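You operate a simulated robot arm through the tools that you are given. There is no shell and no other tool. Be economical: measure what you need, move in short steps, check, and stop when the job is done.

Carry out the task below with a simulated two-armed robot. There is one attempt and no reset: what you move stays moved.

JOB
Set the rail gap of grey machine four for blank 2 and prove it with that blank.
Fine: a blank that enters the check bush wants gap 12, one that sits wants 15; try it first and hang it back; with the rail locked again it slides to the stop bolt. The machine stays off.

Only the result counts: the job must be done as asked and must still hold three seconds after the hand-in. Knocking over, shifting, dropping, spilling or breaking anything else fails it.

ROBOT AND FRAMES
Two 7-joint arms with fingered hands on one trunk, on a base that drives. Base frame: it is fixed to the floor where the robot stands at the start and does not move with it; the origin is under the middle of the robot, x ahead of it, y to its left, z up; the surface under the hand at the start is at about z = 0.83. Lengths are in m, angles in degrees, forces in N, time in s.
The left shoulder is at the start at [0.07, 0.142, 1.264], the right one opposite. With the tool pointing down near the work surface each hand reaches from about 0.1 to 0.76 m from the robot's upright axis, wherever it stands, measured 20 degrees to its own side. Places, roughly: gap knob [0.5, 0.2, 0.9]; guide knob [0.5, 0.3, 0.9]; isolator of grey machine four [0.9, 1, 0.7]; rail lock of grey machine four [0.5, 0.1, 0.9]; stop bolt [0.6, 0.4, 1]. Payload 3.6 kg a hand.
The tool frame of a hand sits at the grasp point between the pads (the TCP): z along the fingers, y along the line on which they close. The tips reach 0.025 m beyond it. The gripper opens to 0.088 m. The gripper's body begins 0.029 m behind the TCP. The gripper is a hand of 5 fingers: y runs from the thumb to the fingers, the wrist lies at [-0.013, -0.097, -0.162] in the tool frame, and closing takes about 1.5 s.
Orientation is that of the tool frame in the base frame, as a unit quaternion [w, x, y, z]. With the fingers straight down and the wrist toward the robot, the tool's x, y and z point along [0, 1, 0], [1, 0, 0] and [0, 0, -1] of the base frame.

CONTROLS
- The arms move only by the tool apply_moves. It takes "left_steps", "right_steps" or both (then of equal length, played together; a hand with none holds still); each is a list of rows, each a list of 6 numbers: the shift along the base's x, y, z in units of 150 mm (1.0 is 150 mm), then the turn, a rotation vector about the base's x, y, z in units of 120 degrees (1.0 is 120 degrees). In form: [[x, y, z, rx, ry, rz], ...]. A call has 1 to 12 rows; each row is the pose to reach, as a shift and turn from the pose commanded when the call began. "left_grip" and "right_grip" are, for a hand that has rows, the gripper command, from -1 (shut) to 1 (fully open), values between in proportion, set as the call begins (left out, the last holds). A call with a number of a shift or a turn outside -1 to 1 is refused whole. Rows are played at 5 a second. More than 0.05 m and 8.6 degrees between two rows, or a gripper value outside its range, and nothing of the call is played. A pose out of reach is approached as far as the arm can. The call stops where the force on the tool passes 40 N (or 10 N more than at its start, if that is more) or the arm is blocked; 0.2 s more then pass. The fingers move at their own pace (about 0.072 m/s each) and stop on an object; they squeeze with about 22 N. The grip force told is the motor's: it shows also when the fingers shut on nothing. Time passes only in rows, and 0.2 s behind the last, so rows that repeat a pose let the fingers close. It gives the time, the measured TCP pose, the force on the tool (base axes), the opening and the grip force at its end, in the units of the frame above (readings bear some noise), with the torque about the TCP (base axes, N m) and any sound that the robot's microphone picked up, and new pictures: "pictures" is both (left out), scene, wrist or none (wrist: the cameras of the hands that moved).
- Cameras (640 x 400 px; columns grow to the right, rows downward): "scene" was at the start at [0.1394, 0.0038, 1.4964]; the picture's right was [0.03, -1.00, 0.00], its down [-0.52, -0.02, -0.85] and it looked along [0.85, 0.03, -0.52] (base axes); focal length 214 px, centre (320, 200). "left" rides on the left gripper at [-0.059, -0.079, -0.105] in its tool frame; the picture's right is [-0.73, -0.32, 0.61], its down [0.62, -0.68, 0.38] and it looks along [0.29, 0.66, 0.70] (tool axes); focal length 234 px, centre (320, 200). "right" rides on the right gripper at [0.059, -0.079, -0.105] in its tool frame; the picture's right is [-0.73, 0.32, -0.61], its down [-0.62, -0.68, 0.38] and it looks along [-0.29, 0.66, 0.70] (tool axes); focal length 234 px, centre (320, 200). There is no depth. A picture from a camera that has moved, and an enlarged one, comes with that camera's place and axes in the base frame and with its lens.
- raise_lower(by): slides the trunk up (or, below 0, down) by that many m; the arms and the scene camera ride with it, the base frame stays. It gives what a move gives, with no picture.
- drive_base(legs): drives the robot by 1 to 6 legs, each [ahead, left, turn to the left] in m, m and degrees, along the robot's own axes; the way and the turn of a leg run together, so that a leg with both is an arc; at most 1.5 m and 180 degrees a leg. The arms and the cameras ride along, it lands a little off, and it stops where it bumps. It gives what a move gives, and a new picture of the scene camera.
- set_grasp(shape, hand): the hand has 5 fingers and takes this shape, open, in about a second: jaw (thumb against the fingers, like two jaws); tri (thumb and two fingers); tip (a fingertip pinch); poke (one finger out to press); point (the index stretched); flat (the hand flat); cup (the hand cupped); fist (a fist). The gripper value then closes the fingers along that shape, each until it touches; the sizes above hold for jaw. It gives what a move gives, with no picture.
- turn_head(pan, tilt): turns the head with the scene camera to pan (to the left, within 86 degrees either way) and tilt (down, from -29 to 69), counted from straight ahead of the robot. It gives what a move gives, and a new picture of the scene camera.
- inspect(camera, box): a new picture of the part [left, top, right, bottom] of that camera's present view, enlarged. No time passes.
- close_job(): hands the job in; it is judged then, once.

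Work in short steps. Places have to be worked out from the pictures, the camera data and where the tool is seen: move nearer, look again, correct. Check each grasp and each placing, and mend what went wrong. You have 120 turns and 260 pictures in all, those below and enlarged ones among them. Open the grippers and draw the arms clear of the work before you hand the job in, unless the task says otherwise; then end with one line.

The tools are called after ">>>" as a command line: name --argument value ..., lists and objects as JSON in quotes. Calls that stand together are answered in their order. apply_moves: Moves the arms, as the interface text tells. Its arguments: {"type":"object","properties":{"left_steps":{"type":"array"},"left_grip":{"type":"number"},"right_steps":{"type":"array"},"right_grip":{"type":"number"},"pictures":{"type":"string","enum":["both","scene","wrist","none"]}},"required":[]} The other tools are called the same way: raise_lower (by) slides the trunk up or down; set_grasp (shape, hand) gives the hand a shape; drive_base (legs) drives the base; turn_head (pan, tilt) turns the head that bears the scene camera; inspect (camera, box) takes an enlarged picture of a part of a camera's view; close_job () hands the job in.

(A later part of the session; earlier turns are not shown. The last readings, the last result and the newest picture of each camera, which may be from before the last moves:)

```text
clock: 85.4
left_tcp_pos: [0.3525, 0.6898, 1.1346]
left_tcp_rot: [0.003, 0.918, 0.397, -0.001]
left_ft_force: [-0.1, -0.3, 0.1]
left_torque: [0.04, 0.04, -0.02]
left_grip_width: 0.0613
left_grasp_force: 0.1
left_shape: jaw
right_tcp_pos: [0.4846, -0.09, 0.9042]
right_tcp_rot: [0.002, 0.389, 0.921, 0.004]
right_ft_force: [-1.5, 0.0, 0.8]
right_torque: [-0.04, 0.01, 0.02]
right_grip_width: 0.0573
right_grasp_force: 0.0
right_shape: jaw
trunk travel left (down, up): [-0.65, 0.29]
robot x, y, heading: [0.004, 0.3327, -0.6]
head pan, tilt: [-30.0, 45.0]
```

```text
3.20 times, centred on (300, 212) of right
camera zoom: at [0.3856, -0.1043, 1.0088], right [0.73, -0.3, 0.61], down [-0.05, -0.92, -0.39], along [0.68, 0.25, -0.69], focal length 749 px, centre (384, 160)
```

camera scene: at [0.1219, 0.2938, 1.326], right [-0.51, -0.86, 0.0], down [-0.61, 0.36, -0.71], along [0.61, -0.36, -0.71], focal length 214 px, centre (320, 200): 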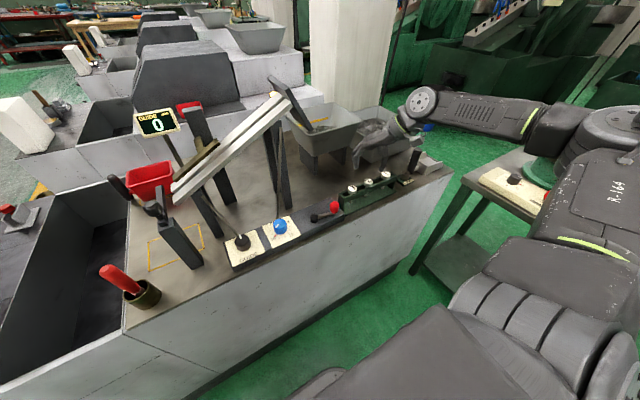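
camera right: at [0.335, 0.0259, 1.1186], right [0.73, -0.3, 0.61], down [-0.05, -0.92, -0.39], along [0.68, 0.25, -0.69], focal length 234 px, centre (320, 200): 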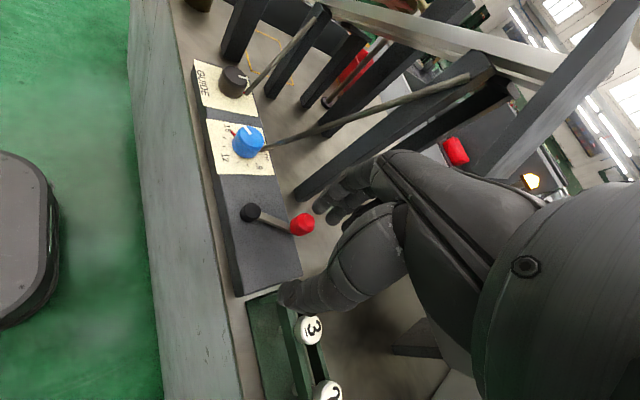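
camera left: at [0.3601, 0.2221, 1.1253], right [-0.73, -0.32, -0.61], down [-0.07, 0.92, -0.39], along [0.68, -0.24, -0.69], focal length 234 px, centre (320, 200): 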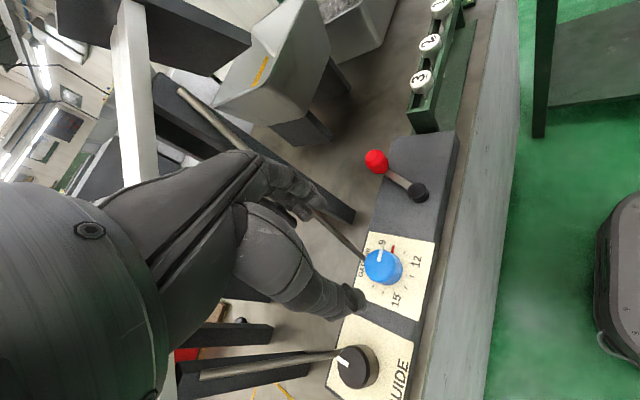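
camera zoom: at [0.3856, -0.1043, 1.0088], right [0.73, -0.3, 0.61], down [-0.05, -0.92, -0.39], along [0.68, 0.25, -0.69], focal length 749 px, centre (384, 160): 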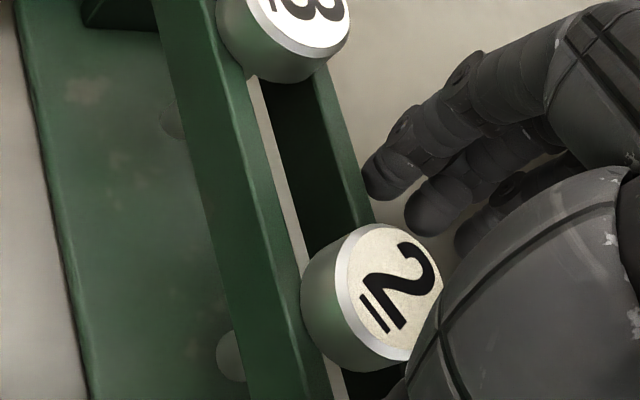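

Good straddle; I close and lift 8 cm.

>>> apply_moves --right_steps '[[0, 0, 0.01, 0, 0, 0], [0, 0, 0.01, 0, 0, 0], [0, 0, 0.01, 0, 0, 0], [0, 0, 0.01, 0, 0, 0], [0, 0, 0.01, 0, 0, 0], [0, 0, 0.01, 0, 0, 0], [0, 0, 0.1, 0, 0, 0], [0, 0, 0.3, 0, 0, 0], [0, 0, 0.55, 0, 0, 0], [0, 0, 0.75, 0, 0, 0]]' --right_grip -1 --pictures "none"

>>> inspect --camera "scene" --box '[330, 120, 426, 180]'

>>> inspect --camera "right" --box '[200, 150, 400, 275]'

```text
clock: 87.6
left_tcp_pos: [0.3507, 0.6895, 1.1343]
left_tcp_rot: [0.003, 0.919, 0.395, 0.0]
left_ft_force: [0.3, 0.2, 0.0]
left_torque: [-0.02, -0.01, 0.0]
left_grip_width: 0.0616
left_grasp_force: 0.1
left_shape: jaw
right_tcp_pos: [0.4834, -0.0894, 1.0187]
right_tcp_rot: [0.001, 0.389, 0.921, 0.003]
right_ft_force: [-1.1, -0.5, -0.6]
right_torque: [-0.02, -0.02, -0.02]
right_grip_width: 0.0229
right_grasp_force: 21.9
right_shape: jaw
trunk travel left (down, up): [-0.65, 0.29]
robot x, y, heading: [0.0018, 0.3357, -0.6]
head pan, tilt: [-30.0, 45.0]
```

```text
6.67 times, centred on (378, 150) of scene
camera zoom: at [0.1212, 0.2946, 1.326], right [-0.51, -0.86, 0.0], down [-0.61, 0.36, -0.71], along [0.61, -0.36, -0.71], focal length 1430 px, centre (-67, 533)
```

zoom: 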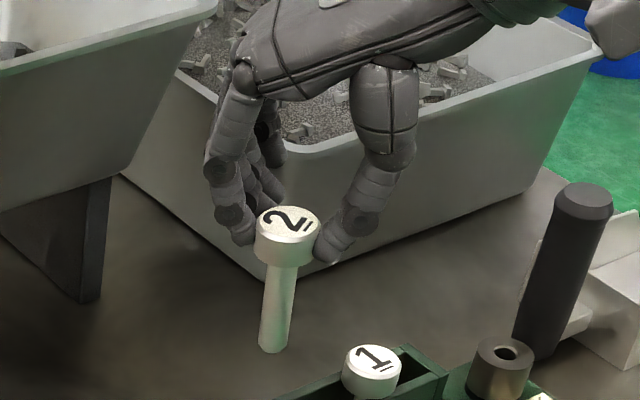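

```text
3.20 times, centred on (300, 212) of right
camera zoom: at [0.3845, -0.1032, 1.1219], right [0.73, -0.3, 0.61], down [-0.05, -0.92, -0.39], along [0.68, 0.25, -0.69], focal length 749 px, centre (384, 160)
```

zoom: 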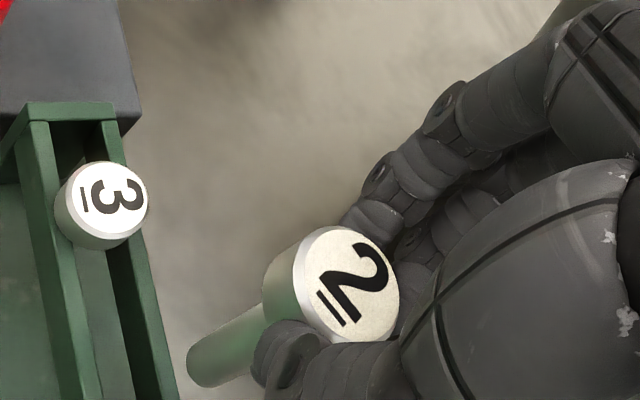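

Held with only ~3° tilt. I raise the trunk 0.15 m (hand rides along) for working over the rails.

>>> raise_lower --by 0.15

>>> apply_moves --right_steps '[[-0.2, 0.05, 0.1, -0.05, 0, 0], [-0.4, 0.2, 0.2, -0.1, 0, 0], [-0.55, 0.45, 0.3, -0.15, -0.0125, 0], [-0.55, 0.7, 0.4, -0.206, -0.0125, 0], [-0.55, 1.0, 0.4, -0.206, -0.0125, 0]]' --pictures "none"

>>> turn_head --pan -8 --tilt 40

```text
clock: 89.4
left_tcp_pos: [0.3511, 0.6885, 1.2853]
left_tcp_rot: [0.003, 0.919, 0.395, -0.001]
left_ft_force: [0.3, 0.5, 0.4]
left_torque: [-0.01, 0.0, 0.01]
left_grip_width: 0.0615
left_grasp_force: 0.1
left_shape: jaw
right_tcp_pos: [0.4836, -0.09, 1.1656]
right_tcp_rot: [0.002, 0.389, 0.921, 0.003]
right_ft_force: [-0.4, -0.1, -0.1]
right_torque: [0.0, 0.01, 0.0]
right_grip_width: 0.0227
right_grasp_force: 21.6
right_shape: jaw
trunk travel left (down, up): [-0.8, 0.14]
robot x, y, heading: [0.0005, 0.3361, -0.5]
head pan, tilt: [-30.0, 45.0]
```

```text
clock: 90.6
left_tcp_pos: [0.3533, 0.692, 1.2847]
left_tcp_rot: [0.004, 0.919, 0.395, -0.001]
left_ft_force: [-0.7, -0.6, 0.7]
left_torque: [-0.04, -0.01, -0.02]
left_grip_width: 0.0614
left_grasp_force: 0.2
left_shape: jaw
right_tcp_pos: [0.4024, 0.0651, 1.2283]
right_tcp_rot: [0.097, 0.379, 0.9, -0.19]
right_ft_force: [-0.7, 0.0, -1.5]
right_torque: [0.03, -0.03, 0.03]
right_grip_width: 0.0231
right_grasp_force: 21.8
right_shape: jaw
trunk travel left (down, up): [-0.8, 0.14]
robot x, y, heading: [0.005, 0.3363, -0.6]
head pan, tilt: [-30.0, 45.0]
```

```text
clock: 91.4
left_tcp_pos: [0.3507, 0.688, 1.2842]
left_tcp_rot: [0.004, 0.918, 0.396, -0.001]
left_ft_force: [-0.6, 0.3, -0.2]
left_torque: [0.0, 0.01, -0.01]
left_grip_width: 0.0614
left_grasp_force: 0.0
left_shape: jaw
right_tcp_pos: [0.4016, 0.0612, 1.2276]
right_tcp_rot: [0.097, 0.38, 0.9, -0.188]
right_ft_force: [-0.1, 0.3, -0.8]
right_torque: [0.02, 0.0, 0.02]
right_grip_width: 0.0227
right_grasp_force: 22.0
right_shape: jaw
trunk travel left (down, up): [-0.8, 0.14]
robot x, y, heading: [0.0025, 0.3377, -0.4]
head pan, tilt: [-8.0, 40.0]
camera scene: at [0.1357, 0.3216, 1.4832], right [-0.15, -0.99, 0.0], down [-0.64, 0.1, -0.77], along [0.76, -0.12, -0.64], focal length 214 px, centre (320, 200)
```

scene: 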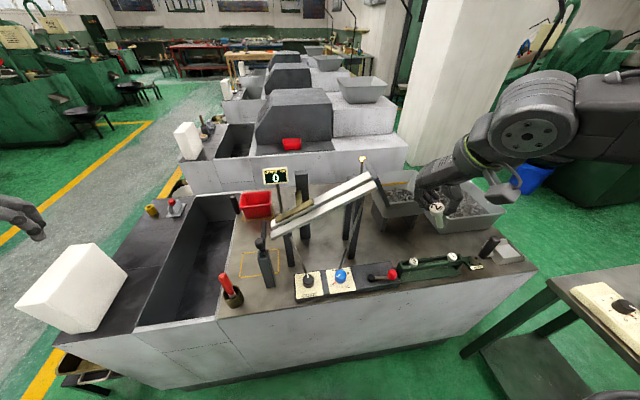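

I zoom into the rails from this viewpoint to measure the gap line.

>>> inspect --camera "scene" --box '[248, 165, 392, 255]'

>>> inspect --camera "right" --box '[0, 0, 640, 400]'

```text
4.44 times, centred on (320, 210) of scene
camera zoom: at [0.1357, 0.3216, 1.4832], right [-0.15, -0.99, 0.0], down [-0.64, 0.1, -0.77], along [0.76, -0.12, -0.64], focal length 953 px, centre (320, 156)
```

zoom: 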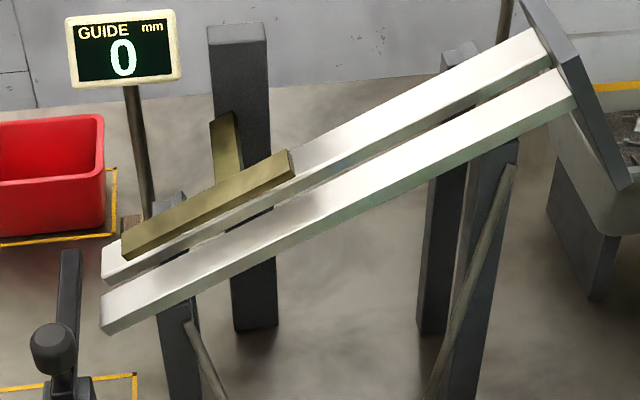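

```text
1.00 times, centred on (320, 200) of right (not enlarged: the box is as wide or as high as the picture)
camera zoom: at [0.3005, 0.0916, 1.3256], right [0.72, -0.01, 0.7], down [-0.05, -1.0, 0.03], along [0.7, -0.05, -0.72], focal length 234 px, centre (320, 200)
```

zoom: 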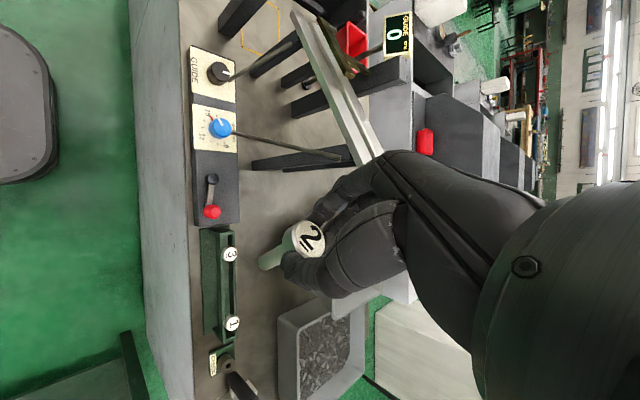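

The stop bar lies across the lower rail end (closed). I bring the blank to in front of the rails at y≈0.2 for a close look at the gap.

>>> apply_moves --right_steps '[[0, 0.3, 0.1, 0, 0, 0], [0, 0.6, 0.15, 0, 0, 0], [0.1, 0.85, 0.15, 0, 0, 0], [0.35, 0.95, 0.15, 0, 0, 0], [0.6, 0.95, 0.15, 0, 0, 0]]' --pictures "both"

>>> inspect --camera "scene" --box '[280, 130, 400, 205]'

>>> inspect --camera "right" --box '[200, 120, 400, 245]'

```text
clock: 92.6
left_tcp_pos: [0.3543, 0.6884, 1.285]
left_tcp_rot: [0.002, 0.919, 0.395, -0.001]
left_ft_force: [0.4, 0.2, 0.3]
left_torque: [0.0, 0.03, 0.0]
left_grip_width: 0.0615
left_grasp_force: 0.1
left_shape: jaw
right_tcp_pos: [0.4929, 0.2033, 1.2487]
right_tcp_rot: [0.096, 0.38, 0.9, -0.19]
right_ft_force: [0.1, 1.0, -1.3]
right_torque: [0.0, -0.02, 0.0]
right_grip_width: 0.0226
right_grasp_force: 21.9
right_shape: jaw
trunk travel left (down, up): [-0.8, 0.14]
robot x, y, heading: [0.0025, 0.3337, -0.5]
head pan, tilt: [-8.0, 40.0]
camera scene: at [0.1384, 0.3219, 1.483], right [-0.15, -0.99, 0.0], down [-0.64, 0.1, -0.76], along [0.76, -0.11, -0.64], focal length 214 px, centre (320, 200)
camera right: at [0.3914, 0.2331, 1.3467], right [0.72, -0.01, 0.7], down [-0.05, -1.0, 0.03], along [0.69, -0.06, -0.72], focal length 234 px, centre (320, 200)
```

scene: 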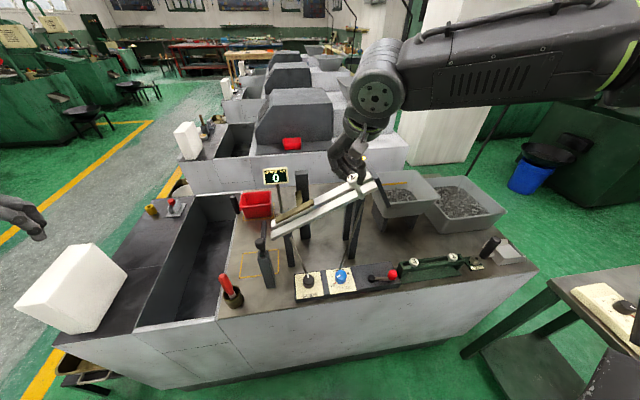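
right: 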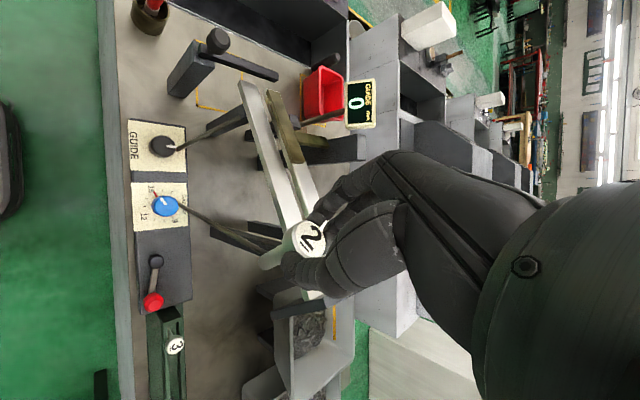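

```text
5.33 times, centred on (340, 168) of scene
camera zoom: at [0.1384, 0.3219, 1.483], right [-0.15, -0.99, 0.0], down [-0.64, 0.1, -0.76], along [0.76, -0.11, -0.64], focal length 1144 px, centre (213, 373)
```

zoom: 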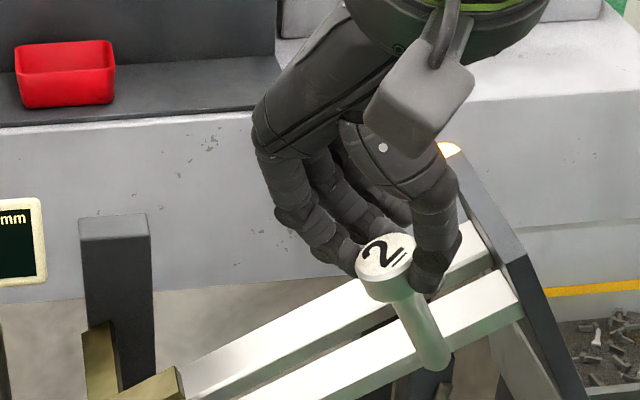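

```text
3.20 times, centred on (300, 182) of right
camera zoom: at [0.3914, 0.2331, 1.3467], right [0.72, -0.01, 0.7], down [-0.05, -1.0, 0.03], along [0.69, -0.06, -0.72], focal length 749 px, centre (384, 256)
```

zoom: 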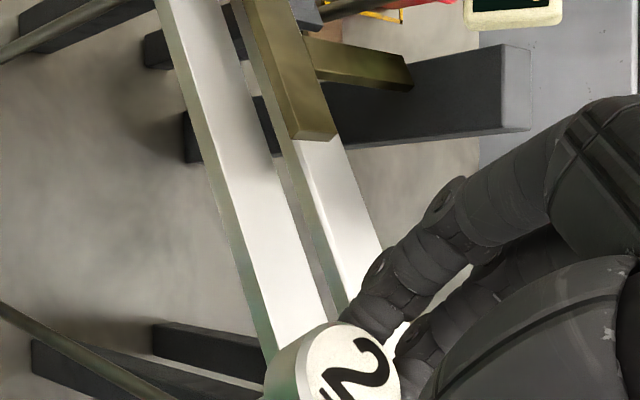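

The gap centre is estimated at x≈0.598, with the rail top at z≈1.09 for y≈0.22. I move the blank nearly over the gap, 3 cm above, and compare in both views.

>>> apply_moves --right_steps '[[0.3, 0.05, 0, 0, 0, 0], [0.6, 0.1, -0.05, 0, 0, 0], [0.7, 0.1, -0.15, 0, 0, 0]]' --pictures "none"

>>> inspect --camera "scene" --box '[296, 140, 392, 200]'

>>> inspect --camera "right" --box '[200, 160, 360, 260]'

```text
clock: 93.4
left_tcp_pos: [0.3483, 0.688, 1.2866]
left_tcp_rot: [0.004, 0.918, 0.396, 0.002]
left_ft_force: [-0.7, -0.3, -0.1]
left_torque: [-0.02, -0.02, 0.0]
left_grip_width: 0.0613
left_grasp_force: 0.0
left_shape: jaw
right_tcp_pos: [0.5753, 0.1985, 1.2256]
right_tcp_rot: [0.098, 0.38, 0.9, -0.187]
right_ft_force: [-1.3, -0.2, -1.5]
right_torque: [-0.01, -0.02, 0.04]
right_grip_width: 0.0228
right_grasp_force: 22.1
right_shape: jaw
right hand out of reach, approached as far as the arm can: row 2, 3
trunk travel left (down, up): [-0.8, 0.14]
robot x, y, heading: [0.001, 0.3357, -0.4]
head pan, tilt: [-8.0, 40.0]
```

```text
6.67 times, centred on (344, 170) of scene
camera zoom: at [0.1328, 0.3224, 1.4836], right [-0.15, -0.99, 0.0], down [-0.63, 0.1, -0.77], along [0.76, -0.11, -0.64], focal length 1430 px, centre (160, 400)
```

zoom: 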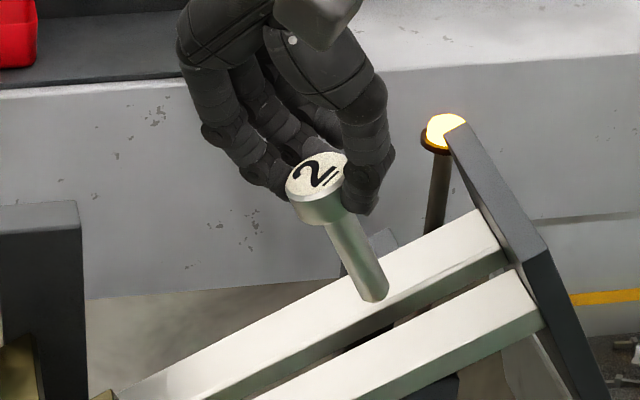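

```text
4.00 times, centred on (280, 210) of right
camera zoom: at [0.4739, 0.2286, 1.3229], right [0.71, -0.01, 0.7], down [-0.05, -1.0, 0.03], along [0.7, -0.05, -0.71], focal length 937 px, centre (480, 160)
```

zoom: 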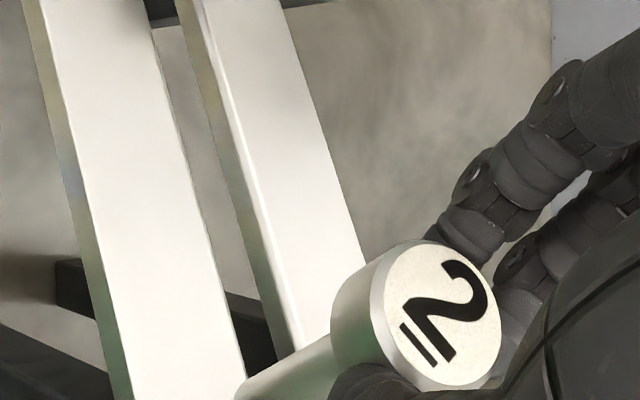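

The right arm is at its reach limit with the shoulder this low relative to the hand. I raise the trunk its last 0.13 m and lower the hand accordingly.

>>> raise_lower --by 0.13

>>> apply_moves --right_steps '[[0, 0, -0.3, 0, 0, 0], [0.05, 0.02, -0.6, 0, 0, 0], [0.1, 0.05, -0.85, 0, 0, 0]]' --pictures "none"

>>> inspect --camera "scene" --box '[296, 170, 392, 230]'

>>> inspect --camera "right" --box '[200, 160, 360, 260]'

```text
clock: 95.0
left_tcp_pos: [0.3519, 0.6878, 1.4148]
left_tcp_rot: [0.003, 0.919, 0.395, 0.0]
left_ft_force: [0.1, 0.3, 0.2]
left_torque: [0.0, 0.02, -0.01]
left_grip_width: 0.0614
left_grasp_force: 0.1
left_shape: jaw
right_tcp_pos: [0.5785, 0.1993, 1.3535]
right_tcp_rot: [0.098, 0.379, 0.901, -0.188]
right_ft_force: [-0.3, -0.5, -1.4]
right_torque: [0.02, 0.0, -0.04]
right_grip_width: 0.0227
right_grasp_force: 21.9
right_shape: jaw
trunk travel left (down, up): [-0.93, 0.01]
robot x, y, heading: [0.0004, 0.3324, -0.6]
head pan, tilt: [-8.0, 40.0]
```

```text
clock: 95.8
left_tcp_pos: [0.3523, 0.6891, 1.415]
left_tcp_rot: [0.003, 0.919, 0.395, -0.001]
left_ft_force: [-0.4, -0.5, -0.4]
left_torque: [-0.02, 0.0, 0.01]
left_grip_width: 0.0616
left_grasp_force: 0.1
left_shape: jaw
right_tcp_pos: [0.5767, 0.1884, 1.2352]
right_tcp_rot: [0.098, 0.38, 0.901, -0.187]
right_ft_force: [0.6, 0.5, -1.3]
right_torque: [-0.01, 0.0, 0.01]
right_grip_width: 0.0228
right_grasp_force: 22.2
right_shape: jaw
right hand out of reach, approached as far as the arm can: row 2, 3
trunk travel left (down, up): [-0.93, 0.01]
robot x, y, heading: [0.0053, 0.3339, -0.6]
head pan, tilt: [-8.0, 40.0]
```

```text
6.67 times, centred on (344, 200) of scene
camera zoom: at [0.1364, 0.3221, 1.6132], right [-0.15, -0.99, 0.0], down [-0.64, 0.1, -0.77], along [0.76, -0.11, -0.64], focal length 1430 px, centre (160, 200)
```

zoom: 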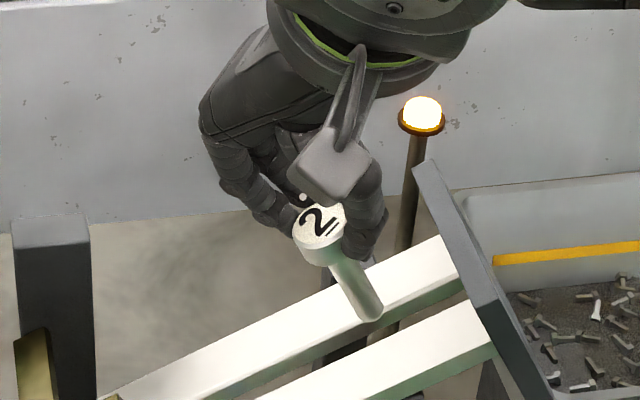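

```text
4.00 times, centred on (280, 210) of right
camera zoom: at [0.4746, 0.2184, 1.3324], right [0.71, -0.01, 0.7], down [-0.05, -1.0, 0.03], along [0.7, -0.05, -0.71], focal length 937 px, centre (480, 160)
```

zoom: 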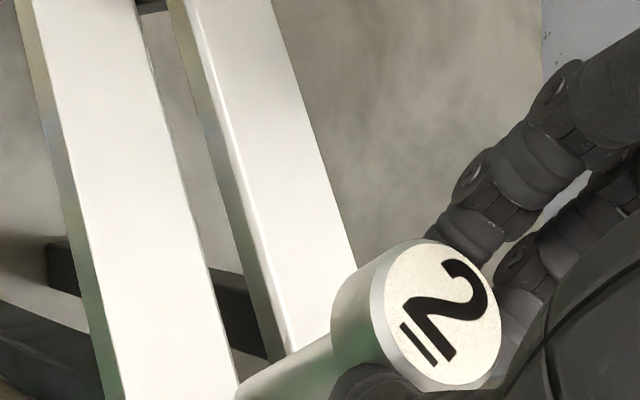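

The tilted pose is limited here. I retract and rise a bit, drive the base 0.12 m further left, then come back.

>>> apply_moves --right_steps '[[-0.2, 0, 0.2, 0, 0, 0], [-0.5, 0, 0.3, 0, 0, 0], [-0.75, 0, 0.3, 0, 0, 0]]' --pictures "none"

>>> drive_base --legs '[[0, 0.12, 0]]'

```text
clock: 96.6
left_tcp_pos: [0.3502, 0.6882, 1.4157]
left_tcp_rot: [0.002, 0.918, 0.396, 0.0]
left_ft_force: [-0.4, 0.3, 0.3]
left_torque: [0.01, 0.0, 0.0]
left_grip_width: 0.0615
left_grasp_force: 0.1
left_shape: jaw
right_tcp_pos: [0.4615, 0.1858, 1.2792]
right_tcp_rot: [0.097, 0.38, 0.9, -0.188]
right_ft_force: [0.6, -0.7, -0.7]
right_torque: [0.03, 0.03, 0.0]
right_grip_width: 0.0228
right_grasp_force: 21.8
right_shape: jaw
trunk travel left (down, up): [-0.93, 0.01]
robot x, y, heading: [0.0055, 0.3372, -0.5]
head pan, tilt: [-8.0, 40.0]
```

```text
clock: 97.9
left_tcp_pos: [0.352, 0.803, 1.4164]
left_tcp_rot: [0.002, 0.918, 0.396, 0.0]
left_ft_force: [-0.7, 0.3, 0.4]
left_torque: [0.0, 0.01, -0.01]
left_grip_width: 0.0614
left_grasp_force: 0.0
left_shape: jaw
right_tcp_pos: [0.4654, 0.3, 1.279]
right_tcp_rot: [0.096, 0.38, 0.901, -0.187]
right_ft_force: [0.6, 0.7, -1.3]
right_torque: [-0.02, 0.0, -0.03]
right_grip_width: 0.0226
right_grasp_force: 21.8
right_shape: jaw
trunk travel left (down, up): [-0.93, 0.01]
robot x, y, heading: [0.0029, 0.4496, -0.5]
head pan, tilt: [-8.0, 40.0]
camera scene: at [0.137, 0.4357, 1.6132], right [-0.15, -0.99, 0.0], down [-0.64, 0.1, -0.77], along [0.76, -0.11, -0.64], focal length 214 px, centre (320, 200)
```

scene: 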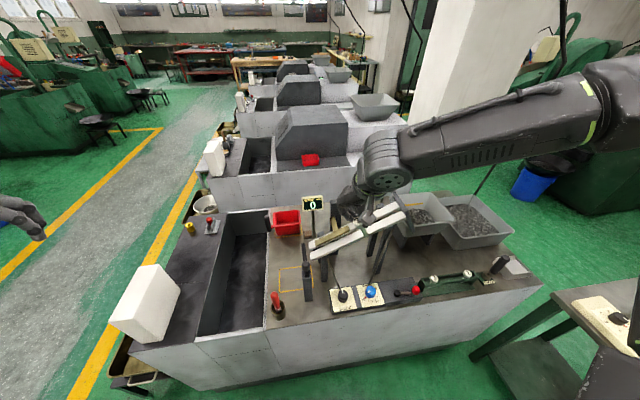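

Now to above the gap at y≈0.205.

>>> apply_moves --right_steps '[[0.1, -0.25, 0, 0, 0, 0], [0.2, -0.5, 0, 0, 0, 0], [0.4, -0.63, 0, 0, 0, 0], [0.65, -0.63, -0.05, 0, 0, 0], [0.83, -0.63, -0.2, 0, 0, 0], [0.83, -0.63, -0.4, 0, 0, 0]]' --pictures "none"

>>> inspect --camera "scene" --box '[320, 160, 448, 240]'

>>> inspect --camera "right" --box '[200, 160, 360, 260]'

```text
clock: 99.3
left_tcp_pos: [0.3527, 0.8066, 1.4158]
left_tcp_rot: [0.003, 0.918, 0.396, -0.001]
left_ft_force: [0.1, -0.3, -1.3]
left_torque: [-0.01, 0.03, -0.04]
left_grip_width: 0.0614
left_grasp_force: 0.1
left_shape: jaw
right_tcp_pos: [0.5921, 0.2103, 1.2211]
right_tcp_rot: [0.098, 0.379, 0.901, -0.186]
right_ft_force: [0.4, -0.5, -1.4]
right_torque: [0.01, 0.0, 0.01]
right_grip_width: 0.0231
right_grasp_force: 21.9
right_shape: jaw
trunk travel left (down, up): [-0.93, 0.01]
robot x, y, heading: [0.0033, 0.4543, -0.2]
head pan, tilt: [-8.0, 40.0]
```

```text
5.00 times, centred on (384, 200) of scene
camera zoom: at [0.1375, 0.4403, 1.6132], right [-0.15, -0.99, 0.0], down [-0.64, 0.1, -0.77], along [0.76, -0.11, -0.64], focal length 1072 px, centre (0, 200)
```

zoom: 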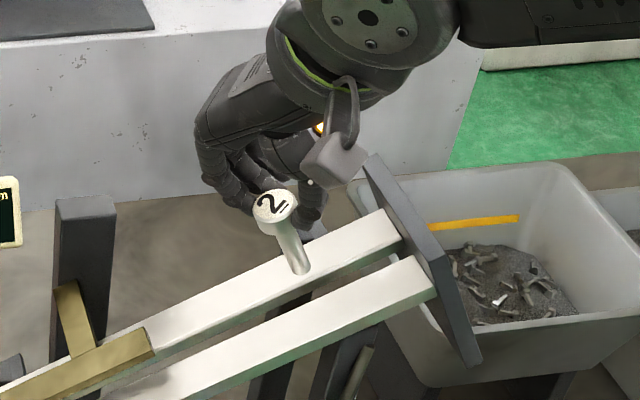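

```text
4.00 times, centred on (280, 210) of right
camera zoom: at [0.4896, 0.2399, 1.3177], right [0.71, -0.01, 0.7], down [-0.05, -1.0, 0.03], along [0.7, -0.05, -0.71], focal length 937 px, centre (480, 160)
```

zoom: 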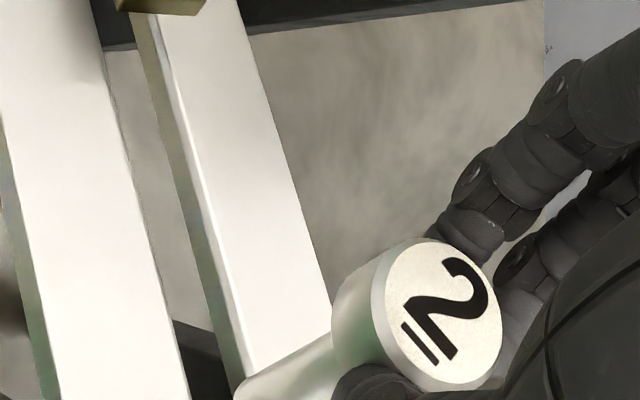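

Reach is fine now. I look at the tip against the gap in detail.

>>> inspect --camera "right" --box '[200, 210, 312, 280]'

>>> inspect --camera "scene" --box '[352, 190, 416, 230]'

```text
5.71 times, centred on (256, 245) of right
camera zoom: at [0.4896, 0.2399, 1.3177], right [0.71, -0.01, 0.7], down [-0.05, -1.0, 0.03], along [0.7, -0.05, -0.71], focal length 1338 px, centre (686, -57)
```

zoom: 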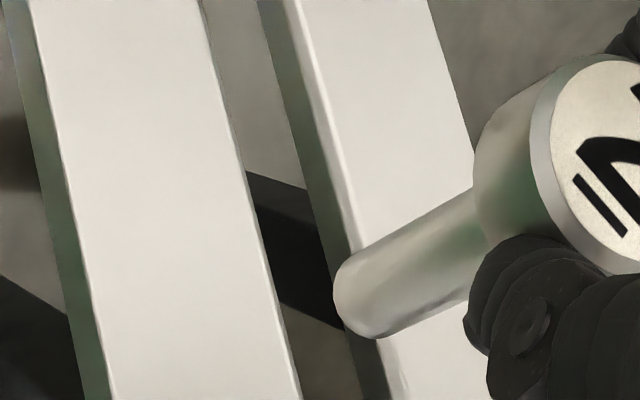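

```text
10.00 times, centred on (384, 210) of scene
camera zoom: at [0.1375, 0.4403, 1.6132], right [-0.15, -0.99, 0.0], down [-0.64, 0.1, -0.77], along [0.76, -0.11, -0.64], focal length 2145 px, centre (-320, 100)
```

zoom: 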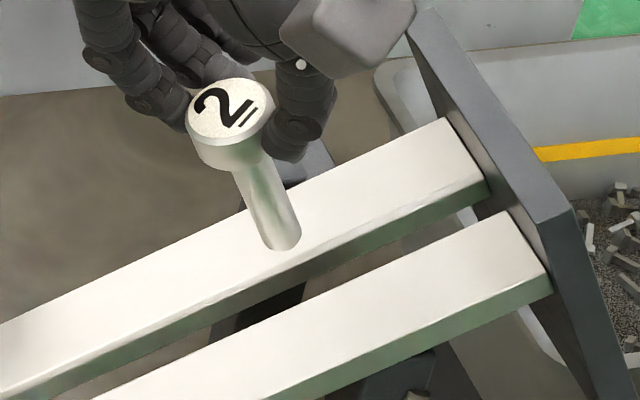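

Both views suggest the tip would land about 8 mm short in x. I shift +8 mm and lower 18 mm, then compare again at closer range.

>>> apply_moves --right_steps '[[0.053, 0, 0, 0, 0, 0], [0.053, 0, -0.06, 0, 0, 0], [0.053, 0, -0.12, 0, 0, 0]]' --pictures "none"

>>> inspect --camera "right" --box '[200, 210, 312, 280]'

>>> inspect --camera "scene" --box '[352, 190, 416, 230]'

```text
clock: 100.1
left_tcp_pos: [0.3529, 0.8076, 1.4155]
left_tcp_rot: [0.003, 0.918, 0.396, -0.001]
left_ft_force: [-0.2, 0.2, -0.6]
left_torque: [-0.01, -0.01, 0.03]
left_grip_width: 0.0615
left_grasp_force: 0.0
left_shape: jaw
right_tcp_pos: [0.5975, 0.2101, 1.2013]
right_tcp_rot: [0.098, 0.38, 0.9, -0.188]
right_ft_force: [0.9, -0.8, -1.0]
right_torque: [0.0, 0.0, 0.01]
right_grip_width: 0.0229
right_grasp_force: 22.6
right_shape: jaw
trunk travel left (down, up): [-0.93, 0.01]
robot x, y, heading: [0.0033, 0.4538, -0.5]
head pan, tilt: [-8.0, 40.0]
```

```text
5.71 times, centred on (256, 245) of right
camera zoom: at [0.4958, 0.2412, 1.2989], right [0.71, -0.01, 0.7], down [-0.05, -1.0, 0.03], along [0.7, -0.05, -0.71], focal length 1338 px, centre (686, -57)
```

zoom: 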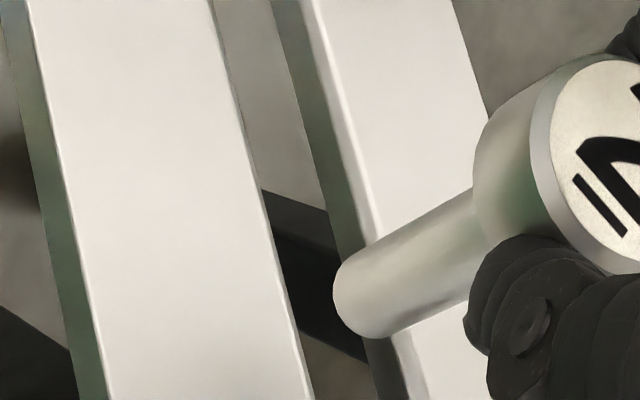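

```text
10.00 times, centred on (384, 210) of scene
camera zoom: at [0.1372, 0.4417, 1.6133], right [-0.15, -0.99, 0.0], down [-0.64, 0.1, -0.77], along [0.76, -0.12, -0.64], focal length 2145 px, centre (-320, 100)
```

zoom: 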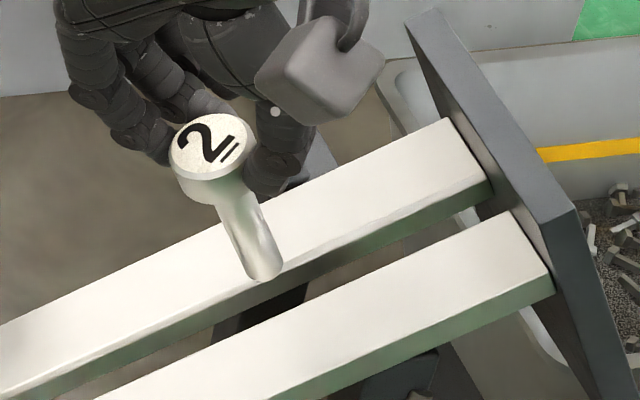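

I go down another 10 mm in small steps, watching for contact, since parallax shrinks as it nears the rail.

>>> apply_moves --right_steps '[[0.02, 0, -0.02, 0, 0, 0], [0.02, 0, -0.04, 0, 0, 0], [0.02, 0, -0.067, 0, 0, 0]]' --pictures "none"

>>> inspect --camera "right" --box '[200, 210, 312, 280]'

>>> inspect --camera "scene" --box '[352, 190, 416, 230]'

```text
clock: 100.9
left_tcp_pos: [0.3537, 0.8079, 1.4147]
left_tcp_rot: [0.003, 0.918, 0.396, -0.001]
left_ft_force: [0.1, -0.6, 0.9]
left_torque: [0.02, -0.01, -0.02]
left_grip_width: 0.0616
left_grasp_force: 0.1
left_shape: jaw
right_tcp_pos: [0.6003, 0.2107, 1.191]
right_tcp_rot: [0.098, 0.379, 0.901, -0.188]
right_ft_force: [-0.5, -1.3, -1.0]
right_torque: [0.01, -0.01, 0.01]
right_grip_width: 0.0227
right_grasp_force: 22.5
right_shape: jaw
trunk travel left (down, up): [-0.93, 0.01]
robot x, y, heading: [0.0063, 0.4505, -0.5]
head pan, tilt: [-8.0, 40.0]
```

```text
5.71 times, centred on (256, 245) of right
camera zoom: at [0.4985, 0.2408, 1.289], right [0.72, -0.01, 0.7], down [-0.05, -1.0, 0.03], along [0.7, -0.05, -0.71], focal length 1338 px, centre (686, -57)
```

zoom: 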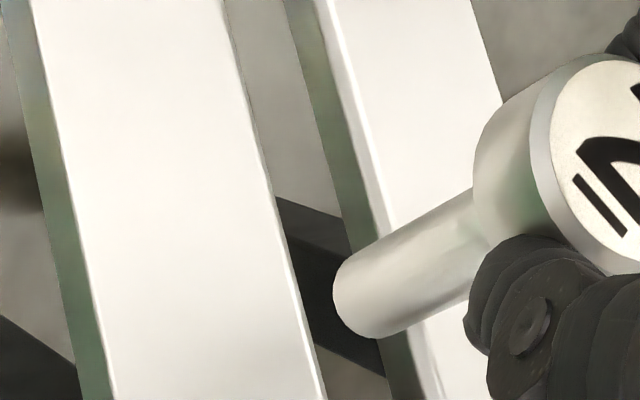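

```text
10.00 times, centred on (384, 210) of scene
camera zoom: at [0.1374, 0.4415, 1.6132], right [-0.15, -0.99, 0.0], down [-0.64, 0.1, -0.77], along [0.76, -0.12, -0.64], focal length 2145 px, centre (-320, 100)
```

zoom: 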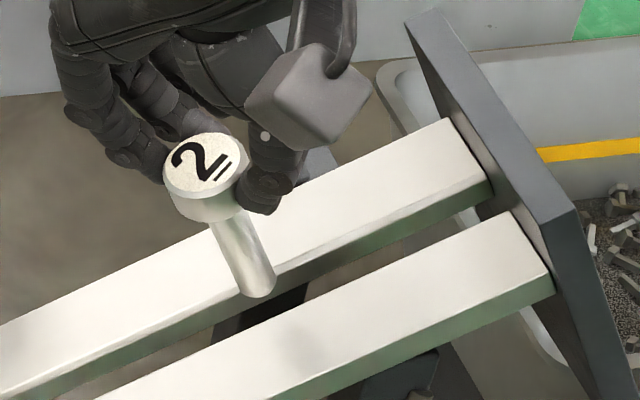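

The views suggest more height left (~20 mm) and several mm more in x. I move +5 mm and down 8 mm and re-measure.

>>> apply_moves --right_steps '[[0.034, 0, 0, 0, 0, 0], [0.034, 0, -0.025, 0, 0, 0], [0.034, 0, -0.053, 0, 0, 0]]' --pictures "none"

>>> inspect --camera "right" --box '[200, 210, 312, 280]'

>>> inspect --camera "scene" --box '[352, 190, 416, 230]'

```text
clock: 101.7
left_tcp_pos: [0.3533, 0.8081, 1.4148]
left_tcp_rot: [0.003, 0.919, 0.395, 0.0]
left_ft_force: [-0.6, 0.2, -0.2]
left_torque: [0.01, -0.02, 0.02]
left_grip_width: 0.0616
left_grasp_force: 0.1
left_shape: jaw
right_tcp_pos: [0.6046, 0.2111, 1.1826]
right_tcp_rot: [0.098, 0.379, 0.901, -0.187]
right_ft_force: [0.0, -0.5, -1.3]
right_torque: [-0.03, 0.01, -0.02]
right_grip_width: 0.0231
right_grasp_force: 22.1
right_shape: jaw
trunk travel left (down, up): [-0.93, 0.01]
robot x, y, heading: [-0.0005, 0.4512, -0.7]
head pan, tilt: [-8.0, 40.0]
```

```text
5.71 times, centred on (256, 245) of right
camera zoom: at [0.5041, 0.2408, 1.2806], right [0.72, -0.01, 0.7], down [-0.05, -1.0, 0.03], along [0.7, -0.05, -0.71], focal length 1338 px, centre (686, -57)
```

zoom: 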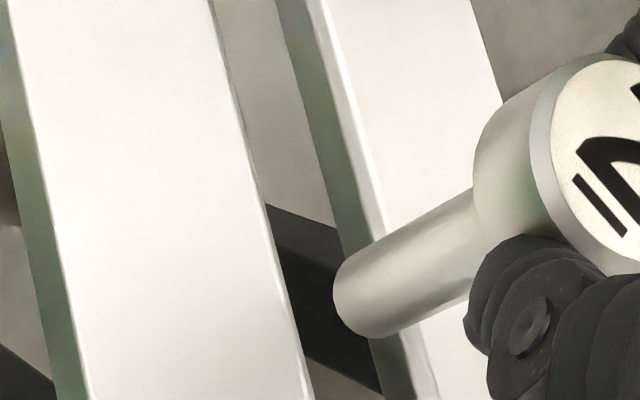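

```text
10.00 times, centred on (384, 210) of scene
camera zoom: at [0.1375, 0.4413, 1.6132], right [-0.15, -0.99, 0.0], down [-0.64, 0.1, -0.77], along [0.76, -0.12, -0.64], focal length 2145 px, centre (-320, 100)
```

zoom: 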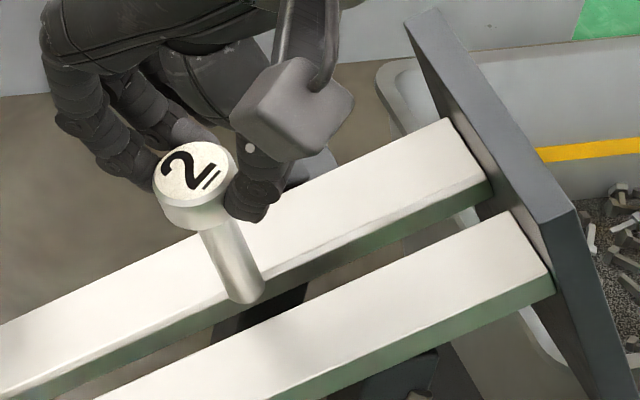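

Consistent trend: still about 20 mm above and 7–8 mm short in x. Another step: +5 mm, -9 mm.

>>> apply_moves --right_steps '[[0.034, 0, 0, 0, 0, 0], [0.034, 0, -0.03, 0, 0, 0], [0.034, 0, -0.06, 0, 0, 0]]' --pictures "none"

>>> inspect --camera "right" --box '[200, 210, 312, 280]'

>>> inspect --camera "scene" --box '[352, 190, 416, 230]'

```text
clock: 102.5
left_tcp_pos: [0.3517, 0.8088, 1.4153]
left_tcp_rot: [0.003, 0.918, 0.396, 0.0]
left_ft_force: [-0.3, 0.4, 0.9]
left_torque: [-0.01, 0.0, -0.04]
left_grip_width: 0.0617
left_grasp_force: 0.1
left_shape: jaw
right_tcp_pos: [0.6101, 0.2102, 1.1727]
right_tcp_rot: [0.098, 0.381, 0.9, -0.188]
right_ft_force: [-0.2, 0.1, -1.3]
right_torque: [0.03, 0.02, -0.01]
right_grip_width: 0.0229
right_grasp_force: 22.3
right_shape: jaw
trunk travel left (down, up): [-0.93, 0.01]
robot x, y, heading: [0.0022, 0.4525, -0.4]
head pan, tilt: [-8.0, 40.0]
```

```text
5.71 times, centred on (256, 245) of right
camera zoom: at [0.509, 0.2407, 1.2718], right [0.71, -0.01, 0.7], down [-0.05, -1.0, 0.03], along [0.7, -0.05, -0.71], focal length 1338 px, centre (686, -57)
```

zoom: 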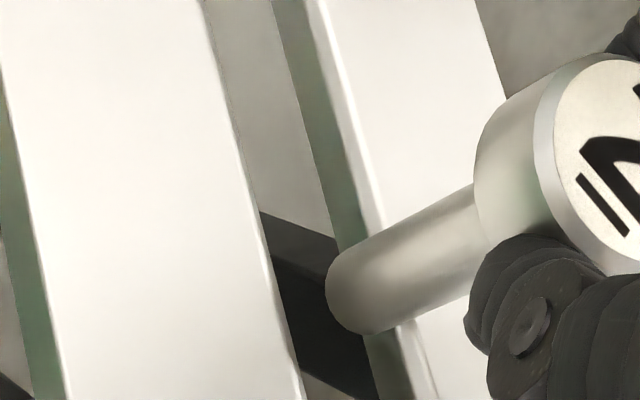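

```text
10.00 times, centred on (384, 210) of scene
camera zoom: at [0.1371, 0.4415, 1.6133], right [-0.15, -0.99, 0.0], down [-0.64, 0.1, -0.77], along [0.76, -0.12, -0.64], focal length 2145 px, centre (-320, 100)
```

zoom: 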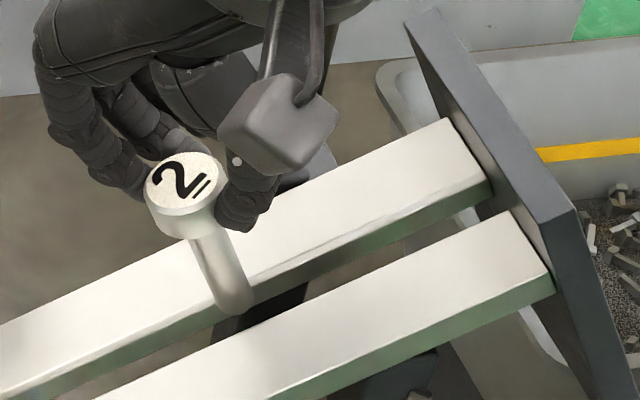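

The blank's tip has swung slightly in the grip (about 1 mm toward -x), so it already touches the back rail's inner face and must be at gap level. I move back 2.5 mm and lower gently.

>>> apply_moves --right_steps '[[-0.017, 0, 0, 0, 0, 0], [-0.017, 0, -0.02, 0, 0, 0], [-0.017, 0, -0.04, 0, 0, 0]]' --pictures "none"

>>> inspect --camera "right" --box '[200, 210, 312, 280]'

>>> inspect --camera "scene" --box '[352, 190, 416, 230]'

```text
clock: 103.3
left_tcp_pos: [0.3533, 0.8078, 1.4153]
left_tcp_rot: [0.003, 0.918, 0.396, -0.001]
left_ft_force: [-0.6, -0.1, -0.8]
left_torque: [-0.04, -0.02, 0.01]
left_grip_width: 0.0615
left_grasp_force: 0.0
left_shape: jaw
right_tcp_pos: [0.6068, 0.2105, 1.1676]
right_tcp_rot: [0.098, 0.38, 0.901, -0.187]
right_ft_force: [0.0, 0.6, -0.6]
right_torque: [0.01, -0.04, -0.04]
right_grip_width: 0.0231
right_grasp_force: 21.8
right_shape: jaw
trunk travel left (down, up): [-0.93, 0.01]
robot x, y, heading: [0.0027, 0.4535, -0.7]
head pan, tilt: [-8.0, 40.0]
```

```text
5.71 times, centred on (256, 245) of right
camera zoom: at [0.5062, 0.2408, 1.2655], right [0.72, -0.01, 0.7], down [-0.05, -1.0, 0.03], along [0.7, -0.05, -0.71], focal length 1338 px, centre (686, -57)
```

zoom: 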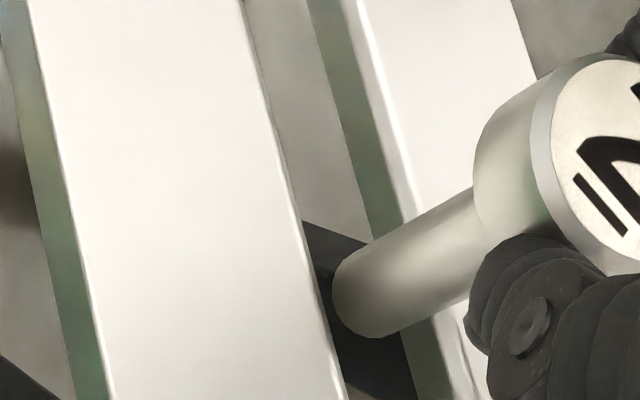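

```text
10.00 times, centred on (384, 210) of scene
camera zoom: at [0.1377, 0.4415, 1.6132], right [-0.15, -0.99, 0.0], down [-0.64, 0.1, -0.77], along [0.76, -0.12, -0.64], focal length 2145 px, centre (-320, 100)
```

zoom: 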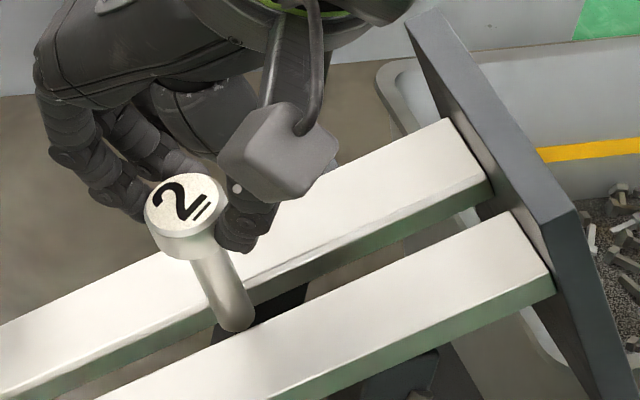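

The tip now lies between the rails in both views. I shift +1 mm and lower further in small steps.

>>> apply_moves --right_steps '[[0.008, 0, 0, 0, 0, 0], [0.008, 0, -0.02, 0, 0, 0], [0.008, 0, -0.04, 0, 0, 0], [0.008, 0, -0.06, 0, 0, 0]]' --pictures "none"

>>> inspect --camera "right" --box '[200, 210, 312, 280]'

>>> inspect --camera "scene" --box '[352, 190, 416, 230]'

```text
clock: 104.3
left_tcp_pos: [0.353, 0.8083, 1.4148]
left_tcp_rot: [0.002, 0.918, 0.396, 0.0]
left_ft_force: [-0.4, 0.7, -0.1]
left_torque: [0.02, -0.01, 0.01]
left_grip_width: 0.0616
left_grasp_force: 0.1
left_shape: jaw
right_tcp_pos: [0.6096, 0.211, 1.1593]
right_tcp_rot: [0.097, 0.38, 0.9, -0.189]
right_ft_force: [-1.4, -0.6, -1.1]
right_torque: [0.02, 0.03, -0.01]
right_grip_width: 0.023
right_grasp_force: 21.4
right_shape: jaw
trunk travel left (down, up): [-0.93, 0.01]
robot x, y, heading: [0.0053, 0.4536, -0.6]
head pan, tilt: [-8.0, 40.0]
```

```text
5.71 times, centred on (256, 245) of right
camera zoom: at [0.507, 0.2407, 1.2568], right [0.72, -0.01, 0.7], down [-0.05, -1.0, 0.03], along [0.7, -0.05, -0.71], focal length 1338 px, centre (686, -57)
```

zoom: 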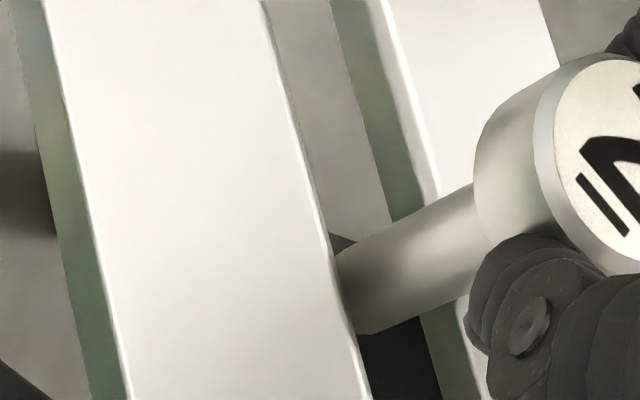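

```text
10.00 times, centred on (384, 210) of scene
camera zoom: at [0.1373, 0.4414, 1.6132], right [-0.15, -0.99, 0.0], down [-0.64, 0.1, -0.77], along [0.76, -0.12, -0.64], focal length 2145 px, centre (-320, 100)
```

zoom: 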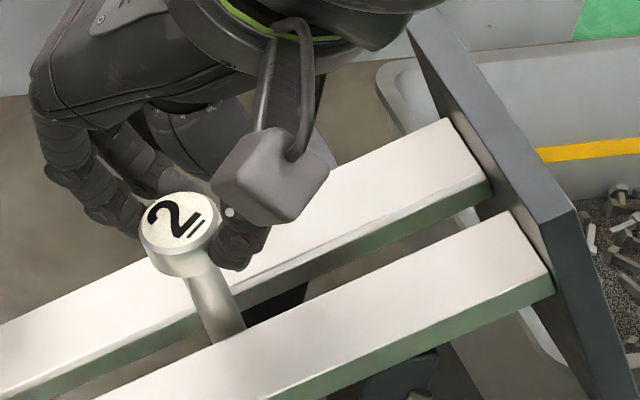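

The tip is now occluded by the front rail, so it is in the gap. I keep lowering with force watch.

>>> apply_moves --right_steps '[[0, 0, -0.025, 0, 0, 0], [0, 0, -0.05, 0, 0, 0], [0, 0, -0.075, 0, 0, 0], [0, 0, -0.1, 0, 0, 0]]' --pictures "none"

>>> inspect --camera "right" --box '[200, 190, 328, 270]'

>>> inspect --camera "scene" --box '[352, 190, 416, 230]'

```text
clock: 105.3
left_tcp_pos: [0.3539, 0.8065, 1.4154]
left_tcp_rot: [0.003, 0.919, 0.395, 0.0]
left_ft_force: [0.3, -0.3, 0.4]
left_torque: [-0.02, 0.0, -0.01]
left_grip_width: 0.0614
left_grasp_force: 0.0
left_shape: jaw
right_tcp_pos: [0.6067, 0.21, 1.1469]
right_tcp_rot: [0.098, 0.38, 0.901, -0.187]
right_ft_force: [-0.5, 0.0, -1.9]
right_torque: [0.0, -0.04, -0.01]
right_grip_width: 0.0232
right_grasp_force: 21.6
right_shape: jaw
trunk travel left (down, up): [-0.93, 0.01]
robot x, y, heading: [-0.002, 0.4559, -0.7]
head pan, tilt: [-8.0, 40.0]
```

```text
5.00 times, centred on (264, 230) of right
camera zoom: at [0.5051, 0.2395, 1.2436], right [0.71, -0.01, 0.7], down [-0.05, -1.0, 0.03], along [0.7, -0.05, -0.71], focal length 1171 px, centre (600, 50)
```

zoom: 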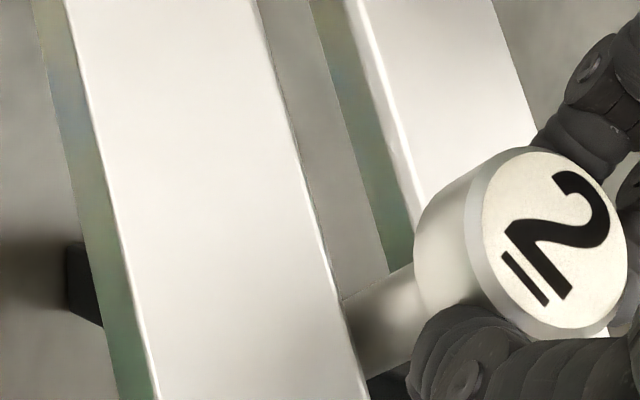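

```text
10.00 times, centred on (384, 210) of scene
camera zoom: at [0.1377, 0.4413, 1.6132], right [-0.15, -0.99, 0.0], down [-0.64, 0.1, -0.77], along [0.76, -0.11, -0.64], focal length 2145 px, centre (-320, 100)
```

zoom: 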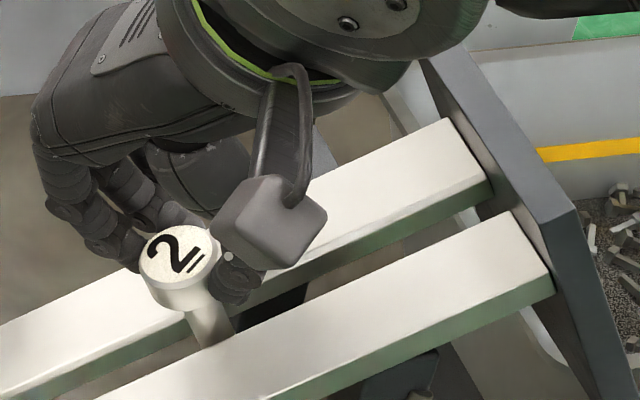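

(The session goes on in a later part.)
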